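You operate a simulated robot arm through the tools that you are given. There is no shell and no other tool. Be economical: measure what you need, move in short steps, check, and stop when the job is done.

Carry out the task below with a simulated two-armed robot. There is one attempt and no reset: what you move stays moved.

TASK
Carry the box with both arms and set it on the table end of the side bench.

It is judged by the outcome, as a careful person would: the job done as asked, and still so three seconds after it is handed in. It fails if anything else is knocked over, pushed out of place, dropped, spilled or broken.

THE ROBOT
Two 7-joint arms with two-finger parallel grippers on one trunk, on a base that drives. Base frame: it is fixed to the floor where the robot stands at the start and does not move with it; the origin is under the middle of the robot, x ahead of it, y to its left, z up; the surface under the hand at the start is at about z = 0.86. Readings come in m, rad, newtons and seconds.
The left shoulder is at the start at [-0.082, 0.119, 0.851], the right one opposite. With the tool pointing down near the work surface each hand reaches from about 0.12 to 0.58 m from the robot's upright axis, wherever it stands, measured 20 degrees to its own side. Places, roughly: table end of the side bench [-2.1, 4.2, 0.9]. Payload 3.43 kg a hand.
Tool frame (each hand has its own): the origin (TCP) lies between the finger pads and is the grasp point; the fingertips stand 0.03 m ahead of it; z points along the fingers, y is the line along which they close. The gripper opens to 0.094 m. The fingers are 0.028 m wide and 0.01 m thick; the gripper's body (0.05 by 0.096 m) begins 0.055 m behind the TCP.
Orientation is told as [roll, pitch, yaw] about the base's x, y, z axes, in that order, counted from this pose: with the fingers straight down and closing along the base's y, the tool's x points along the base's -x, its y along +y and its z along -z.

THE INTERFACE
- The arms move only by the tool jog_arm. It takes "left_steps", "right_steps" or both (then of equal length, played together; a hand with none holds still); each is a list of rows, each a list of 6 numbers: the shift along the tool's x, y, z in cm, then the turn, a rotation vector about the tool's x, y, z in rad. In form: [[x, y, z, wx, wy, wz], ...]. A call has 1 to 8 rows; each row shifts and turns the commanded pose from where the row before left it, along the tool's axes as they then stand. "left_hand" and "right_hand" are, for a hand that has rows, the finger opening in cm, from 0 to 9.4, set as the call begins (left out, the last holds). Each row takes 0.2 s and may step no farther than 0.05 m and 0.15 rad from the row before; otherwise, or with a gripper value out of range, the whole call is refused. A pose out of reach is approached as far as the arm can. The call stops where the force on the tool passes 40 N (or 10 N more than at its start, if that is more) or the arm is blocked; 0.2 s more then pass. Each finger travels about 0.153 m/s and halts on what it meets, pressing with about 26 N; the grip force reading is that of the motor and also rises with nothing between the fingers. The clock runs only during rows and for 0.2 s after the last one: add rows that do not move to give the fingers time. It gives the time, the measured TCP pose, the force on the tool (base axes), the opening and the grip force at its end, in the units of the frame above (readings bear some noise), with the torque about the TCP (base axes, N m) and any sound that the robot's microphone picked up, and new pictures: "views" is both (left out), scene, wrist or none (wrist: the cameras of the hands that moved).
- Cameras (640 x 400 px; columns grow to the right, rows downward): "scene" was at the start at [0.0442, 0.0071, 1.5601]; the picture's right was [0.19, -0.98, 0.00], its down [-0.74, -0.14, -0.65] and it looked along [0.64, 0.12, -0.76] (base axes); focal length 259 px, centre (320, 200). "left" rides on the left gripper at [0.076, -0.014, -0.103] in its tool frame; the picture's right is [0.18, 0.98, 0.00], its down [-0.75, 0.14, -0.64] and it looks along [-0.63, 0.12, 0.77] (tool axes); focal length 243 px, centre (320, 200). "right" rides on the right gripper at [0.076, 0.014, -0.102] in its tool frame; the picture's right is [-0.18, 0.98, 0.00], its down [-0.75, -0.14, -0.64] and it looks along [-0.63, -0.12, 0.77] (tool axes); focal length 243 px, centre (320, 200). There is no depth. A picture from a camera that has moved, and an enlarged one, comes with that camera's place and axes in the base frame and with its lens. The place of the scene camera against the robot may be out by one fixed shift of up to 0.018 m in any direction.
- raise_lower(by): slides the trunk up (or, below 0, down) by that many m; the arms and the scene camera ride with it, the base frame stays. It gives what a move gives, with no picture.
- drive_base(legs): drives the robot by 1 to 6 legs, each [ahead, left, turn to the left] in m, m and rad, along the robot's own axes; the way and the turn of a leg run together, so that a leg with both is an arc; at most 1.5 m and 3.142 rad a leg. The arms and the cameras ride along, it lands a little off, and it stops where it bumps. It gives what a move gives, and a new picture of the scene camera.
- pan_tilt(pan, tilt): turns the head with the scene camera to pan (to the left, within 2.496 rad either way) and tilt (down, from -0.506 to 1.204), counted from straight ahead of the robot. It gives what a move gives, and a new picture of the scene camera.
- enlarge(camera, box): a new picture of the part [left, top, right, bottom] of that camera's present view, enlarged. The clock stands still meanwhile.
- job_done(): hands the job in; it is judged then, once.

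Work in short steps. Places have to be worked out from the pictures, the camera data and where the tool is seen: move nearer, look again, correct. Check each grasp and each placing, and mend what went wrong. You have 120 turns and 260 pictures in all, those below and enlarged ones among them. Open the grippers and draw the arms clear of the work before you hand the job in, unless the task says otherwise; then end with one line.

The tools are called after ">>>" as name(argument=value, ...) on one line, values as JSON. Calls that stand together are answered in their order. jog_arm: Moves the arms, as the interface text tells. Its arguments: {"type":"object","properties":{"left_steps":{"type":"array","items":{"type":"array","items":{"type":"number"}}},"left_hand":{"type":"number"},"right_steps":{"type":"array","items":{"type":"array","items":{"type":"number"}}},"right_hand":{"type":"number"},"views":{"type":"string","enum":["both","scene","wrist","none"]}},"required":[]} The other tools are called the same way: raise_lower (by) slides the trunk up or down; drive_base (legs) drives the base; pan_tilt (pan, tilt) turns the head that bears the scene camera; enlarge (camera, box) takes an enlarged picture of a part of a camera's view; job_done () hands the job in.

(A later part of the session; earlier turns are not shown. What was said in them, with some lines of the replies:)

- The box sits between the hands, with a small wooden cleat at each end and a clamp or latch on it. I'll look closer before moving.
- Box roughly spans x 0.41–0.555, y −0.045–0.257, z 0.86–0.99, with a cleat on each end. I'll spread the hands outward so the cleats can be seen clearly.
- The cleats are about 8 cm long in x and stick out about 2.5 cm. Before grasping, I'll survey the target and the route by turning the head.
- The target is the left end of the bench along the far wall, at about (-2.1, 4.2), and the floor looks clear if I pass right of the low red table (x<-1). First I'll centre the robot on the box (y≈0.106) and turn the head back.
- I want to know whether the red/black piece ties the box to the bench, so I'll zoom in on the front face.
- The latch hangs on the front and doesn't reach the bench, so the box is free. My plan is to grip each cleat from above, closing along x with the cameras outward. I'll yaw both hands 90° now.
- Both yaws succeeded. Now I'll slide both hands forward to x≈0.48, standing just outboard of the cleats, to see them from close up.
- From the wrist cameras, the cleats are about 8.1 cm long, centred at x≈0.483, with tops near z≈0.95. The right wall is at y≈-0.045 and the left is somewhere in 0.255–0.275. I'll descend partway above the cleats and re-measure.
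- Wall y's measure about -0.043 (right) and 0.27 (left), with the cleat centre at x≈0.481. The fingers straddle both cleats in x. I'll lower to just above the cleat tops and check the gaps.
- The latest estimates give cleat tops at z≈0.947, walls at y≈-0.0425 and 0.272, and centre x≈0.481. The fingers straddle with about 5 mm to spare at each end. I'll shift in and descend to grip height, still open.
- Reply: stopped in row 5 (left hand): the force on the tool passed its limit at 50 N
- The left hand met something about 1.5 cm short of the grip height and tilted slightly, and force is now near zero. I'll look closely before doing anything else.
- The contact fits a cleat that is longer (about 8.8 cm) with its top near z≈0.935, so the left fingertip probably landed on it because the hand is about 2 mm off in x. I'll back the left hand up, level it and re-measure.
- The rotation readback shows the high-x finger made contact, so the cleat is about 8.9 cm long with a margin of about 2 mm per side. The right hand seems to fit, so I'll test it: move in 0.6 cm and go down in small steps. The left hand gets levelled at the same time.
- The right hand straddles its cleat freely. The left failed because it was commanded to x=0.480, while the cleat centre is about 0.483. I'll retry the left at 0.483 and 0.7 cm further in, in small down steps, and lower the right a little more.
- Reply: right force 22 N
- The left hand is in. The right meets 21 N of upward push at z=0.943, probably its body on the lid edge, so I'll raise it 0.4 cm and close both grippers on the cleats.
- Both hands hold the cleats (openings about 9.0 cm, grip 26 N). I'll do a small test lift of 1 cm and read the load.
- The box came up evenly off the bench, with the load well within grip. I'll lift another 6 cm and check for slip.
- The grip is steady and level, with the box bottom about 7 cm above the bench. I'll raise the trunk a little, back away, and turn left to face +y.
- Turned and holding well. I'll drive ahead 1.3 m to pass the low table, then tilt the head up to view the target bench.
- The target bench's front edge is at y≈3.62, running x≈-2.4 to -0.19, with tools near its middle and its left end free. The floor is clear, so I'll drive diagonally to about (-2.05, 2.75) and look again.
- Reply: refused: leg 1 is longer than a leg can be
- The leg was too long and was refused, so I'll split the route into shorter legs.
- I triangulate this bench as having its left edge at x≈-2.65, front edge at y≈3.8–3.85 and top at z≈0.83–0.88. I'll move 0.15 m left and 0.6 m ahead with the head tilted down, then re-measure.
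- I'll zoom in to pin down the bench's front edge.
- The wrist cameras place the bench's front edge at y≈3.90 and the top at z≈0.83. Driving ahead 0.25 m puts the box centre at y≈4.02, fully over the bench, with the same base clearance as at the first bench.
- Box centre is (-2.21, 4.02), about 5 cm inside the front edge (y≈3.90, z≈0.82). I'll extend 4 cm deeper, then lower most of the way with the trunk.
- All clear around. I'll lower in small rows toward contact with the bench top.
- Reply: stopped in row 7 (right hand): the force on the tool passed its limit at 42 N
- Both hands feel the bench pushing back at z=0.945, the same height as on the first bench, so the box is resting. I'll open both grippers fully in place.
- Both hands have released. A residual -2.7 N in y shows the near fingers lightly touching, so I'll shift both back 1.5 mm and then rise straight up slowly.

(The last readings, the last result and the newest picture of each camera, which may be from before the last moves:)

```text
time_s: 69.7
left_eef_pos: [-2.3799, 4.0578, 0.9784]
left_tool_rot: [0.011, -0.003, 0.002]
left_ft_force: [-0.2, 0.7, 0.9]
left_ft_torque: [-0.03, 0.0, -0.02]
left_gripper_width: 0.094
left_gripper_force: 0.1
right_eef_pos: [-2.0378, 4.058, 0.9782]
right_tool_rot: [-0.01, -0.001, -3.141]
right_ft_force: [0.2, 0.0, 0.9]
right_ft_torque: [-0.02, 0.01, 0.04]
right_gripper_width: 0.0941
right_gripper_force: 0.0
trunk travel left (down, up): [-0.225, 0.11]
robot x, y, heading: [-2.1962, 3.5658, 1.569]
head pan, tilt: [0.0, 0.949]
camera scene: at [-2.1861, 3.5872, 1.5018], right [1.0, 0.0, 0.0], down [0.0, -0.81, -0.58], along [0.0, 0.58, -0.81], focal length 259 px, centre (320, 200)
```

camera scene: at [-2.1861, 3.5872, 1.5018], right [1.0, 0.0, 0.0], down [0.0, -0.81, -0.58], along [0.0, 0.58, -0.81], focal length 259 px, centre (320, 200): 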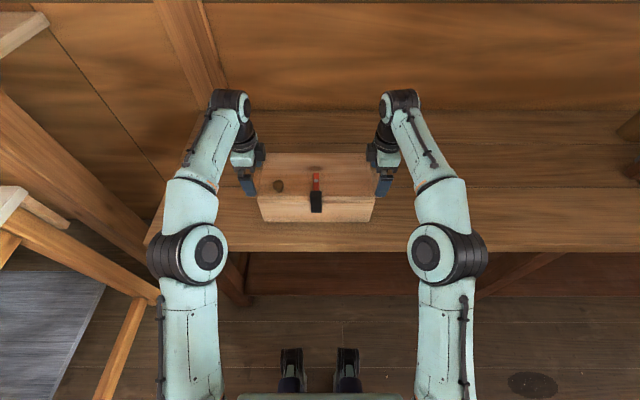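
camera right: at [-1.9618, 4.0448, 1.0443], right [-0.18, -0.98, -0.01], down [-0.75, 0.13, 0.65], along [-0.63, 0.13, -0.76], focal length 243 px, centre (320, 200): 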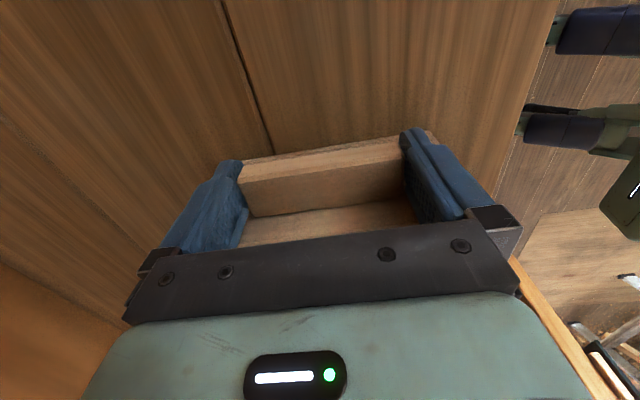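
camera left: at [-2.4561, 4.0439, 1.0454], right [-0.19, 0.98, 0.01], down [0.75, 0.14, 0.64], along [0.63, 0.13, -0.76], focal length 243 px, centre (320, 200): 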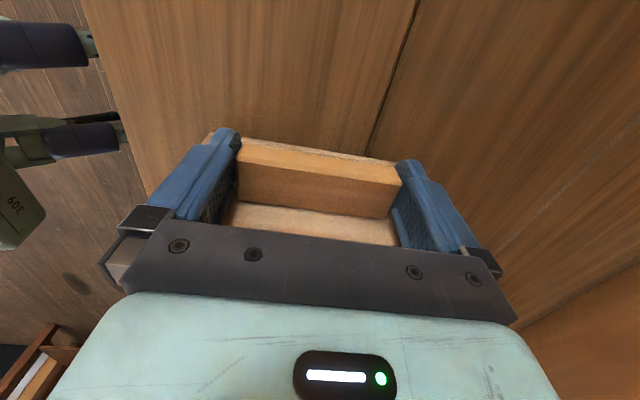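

The fingers have cleared the cleats and the box stayed put. I'll raise the hands 10 cm more, spread them outward, and check.

>>> jog_arm(left_steps=[[0.5, 0, -2, 0, 0, 0], [1.5, 0, -2.5, 0, 0, 0], [2, 0, -3, 0, 0, 0], [2, 0, -3, 0, 0, 0]], right_steps=[[0.5, 0, -2, 0, 0, 0], [1.5, 0, -2.5, 0, 0, 0], [2, 0, -3, 0, 0, 0], [2, 0, -3, 0, 0, 0]], views="none")

>>> drive_base(legs=[[-0.35, 0, 0]])

>>> pan_tilt(pan=0.0, tilt=0.6)

```text
time_s: 70.7
left_eef_pos: [-2.4255, 4.0313, 1.0489]
left_tool_rot: [0.012, -0.002, 0.002]
left_ft_force: [0.3, 0.1, 0.5]
left_ft_torque: [0.03, -0.01, -0.01]
left_gripper_width: 0.0938
left_gripper_force: 0.1
left hand out of reach, approached as far as the arm can: row 2, 3, 4
right_eef_pos: [-1.9897, 4.0266, 1.065]
right_tool_rot: [-0.011, -0.003, -3.142]
right_ft_force: [0.3, -0.1, 0.5]
right_ft_torque: [-0.02, 0.01, -0.01]
right_gripper_width: 0.0938
right_gripper_force: 0.0
right hand out of reach, approached as far as the arm can: row 2, 3, 4
trunk travel left (down, up): [-0.225, 0.11]
robot x, y, heading: [-2.1974, 3.5637, 1.57]
head pan, tilt: [0.0, 0.949]
```

```text
time_s: 73.0
left_eef_pos: [-2.4229, 3.6853, 1.0467]
left_tool_rot: [0.009, -0.002, -0.005]
left_ft_force: [-0.1, 0.0, 0.3]
left_ft_torque: [-0.01, -0.05, -0.06]
left_gripper_width: 0.0944
left_gripper_force: 0.1
right_eef_pos: [-1.9884, 3.6749, 1.0649]
right_tool_rot: [-0.01, -0.004, 3.134]
right_ft_force: [0.5, 0.4, 1.6]
right_ft_torque: [-0.03, -0.02, -0.02]
right_gripper_width: 0.0941
right_gripper_force: 0.0
trunk travel left (down, up): [-0.225, 0.11]
robot x, y, heading: [-2.1976, 3.2119, 1.568]
head pan, tilt: [0.0, 0.949]
camera scene: at [-2.1866, 3.237, 1.5018], right [1.0, -0.01, 0.0], down [0.0, -0.81, -0.58], along [0.0, 0.58, -0.81], focal length 259 px, centre (320, 200)
```

scene: 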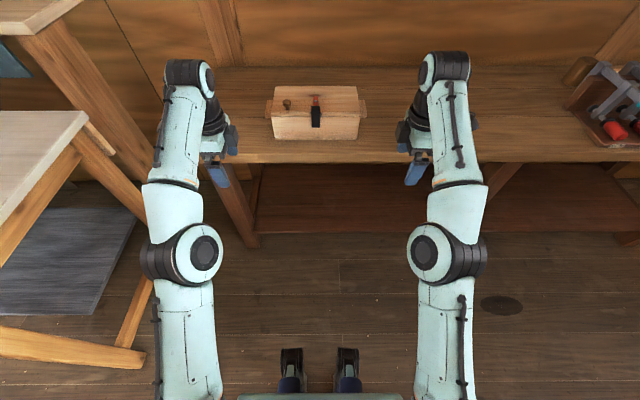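

```text
time_s: 73.8
left_eef_pos: [-2.4219, 3.6854, 1.0469]
left_tool_rot: [0.01, -0.003, -0.006]
left_ft_force: [0.1, 0.0, 0.4]
left_ft_torque: [-0.04, 0.02, 0.02]
left_gripper_width: 0.0939
left_gripper_force: 0.0
right_eef_pos: [-1.9888, 3.6764, 1.0646]
right_tool_rot: [-0.01, -0.006, 3.134]
right_ft_force: [0.1, 0.1, 0.8]
right_ft_torque: [-0.02, -0.01, 0.01]
right_gripper_width: 0.0939
right_gripper_force: 0.0
trunk travel left (down, up): [-0.225, 0.11]
robot x, y, heading: [-2.1952, 3.2162, 1.571]
head pan, tilt: [0.0, 0.6]
camera scene: at [-2.1865, 3.2533, 1.5301], right [1.0, -0.01, 0.0], down [0.0, -0.57, -0.82], along [0.0, 0.82, -0.57], focal length 259 px, centre (320, 200)
```

scene: 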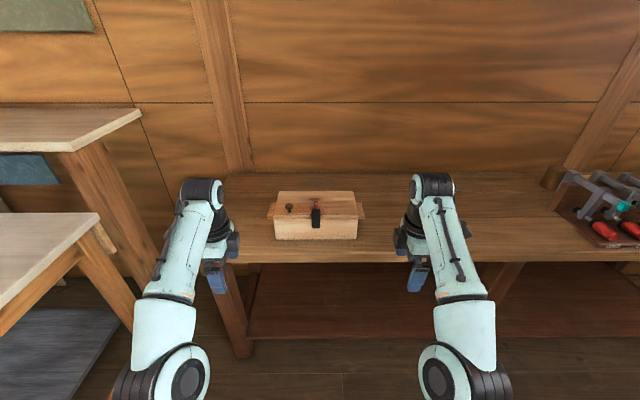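

The box rests flat and upright on the table end of the side bench, fully on the surface. The hands are open and clear, and nothing else was disturbed, so I'm handing in.

>>> job_done()

```text
The job is handed in.
```

I carried the box with both arms and set it down upright on the table end of the side bench; both grippers are open and clear of it, and I saw nothing else moved or knocked over.
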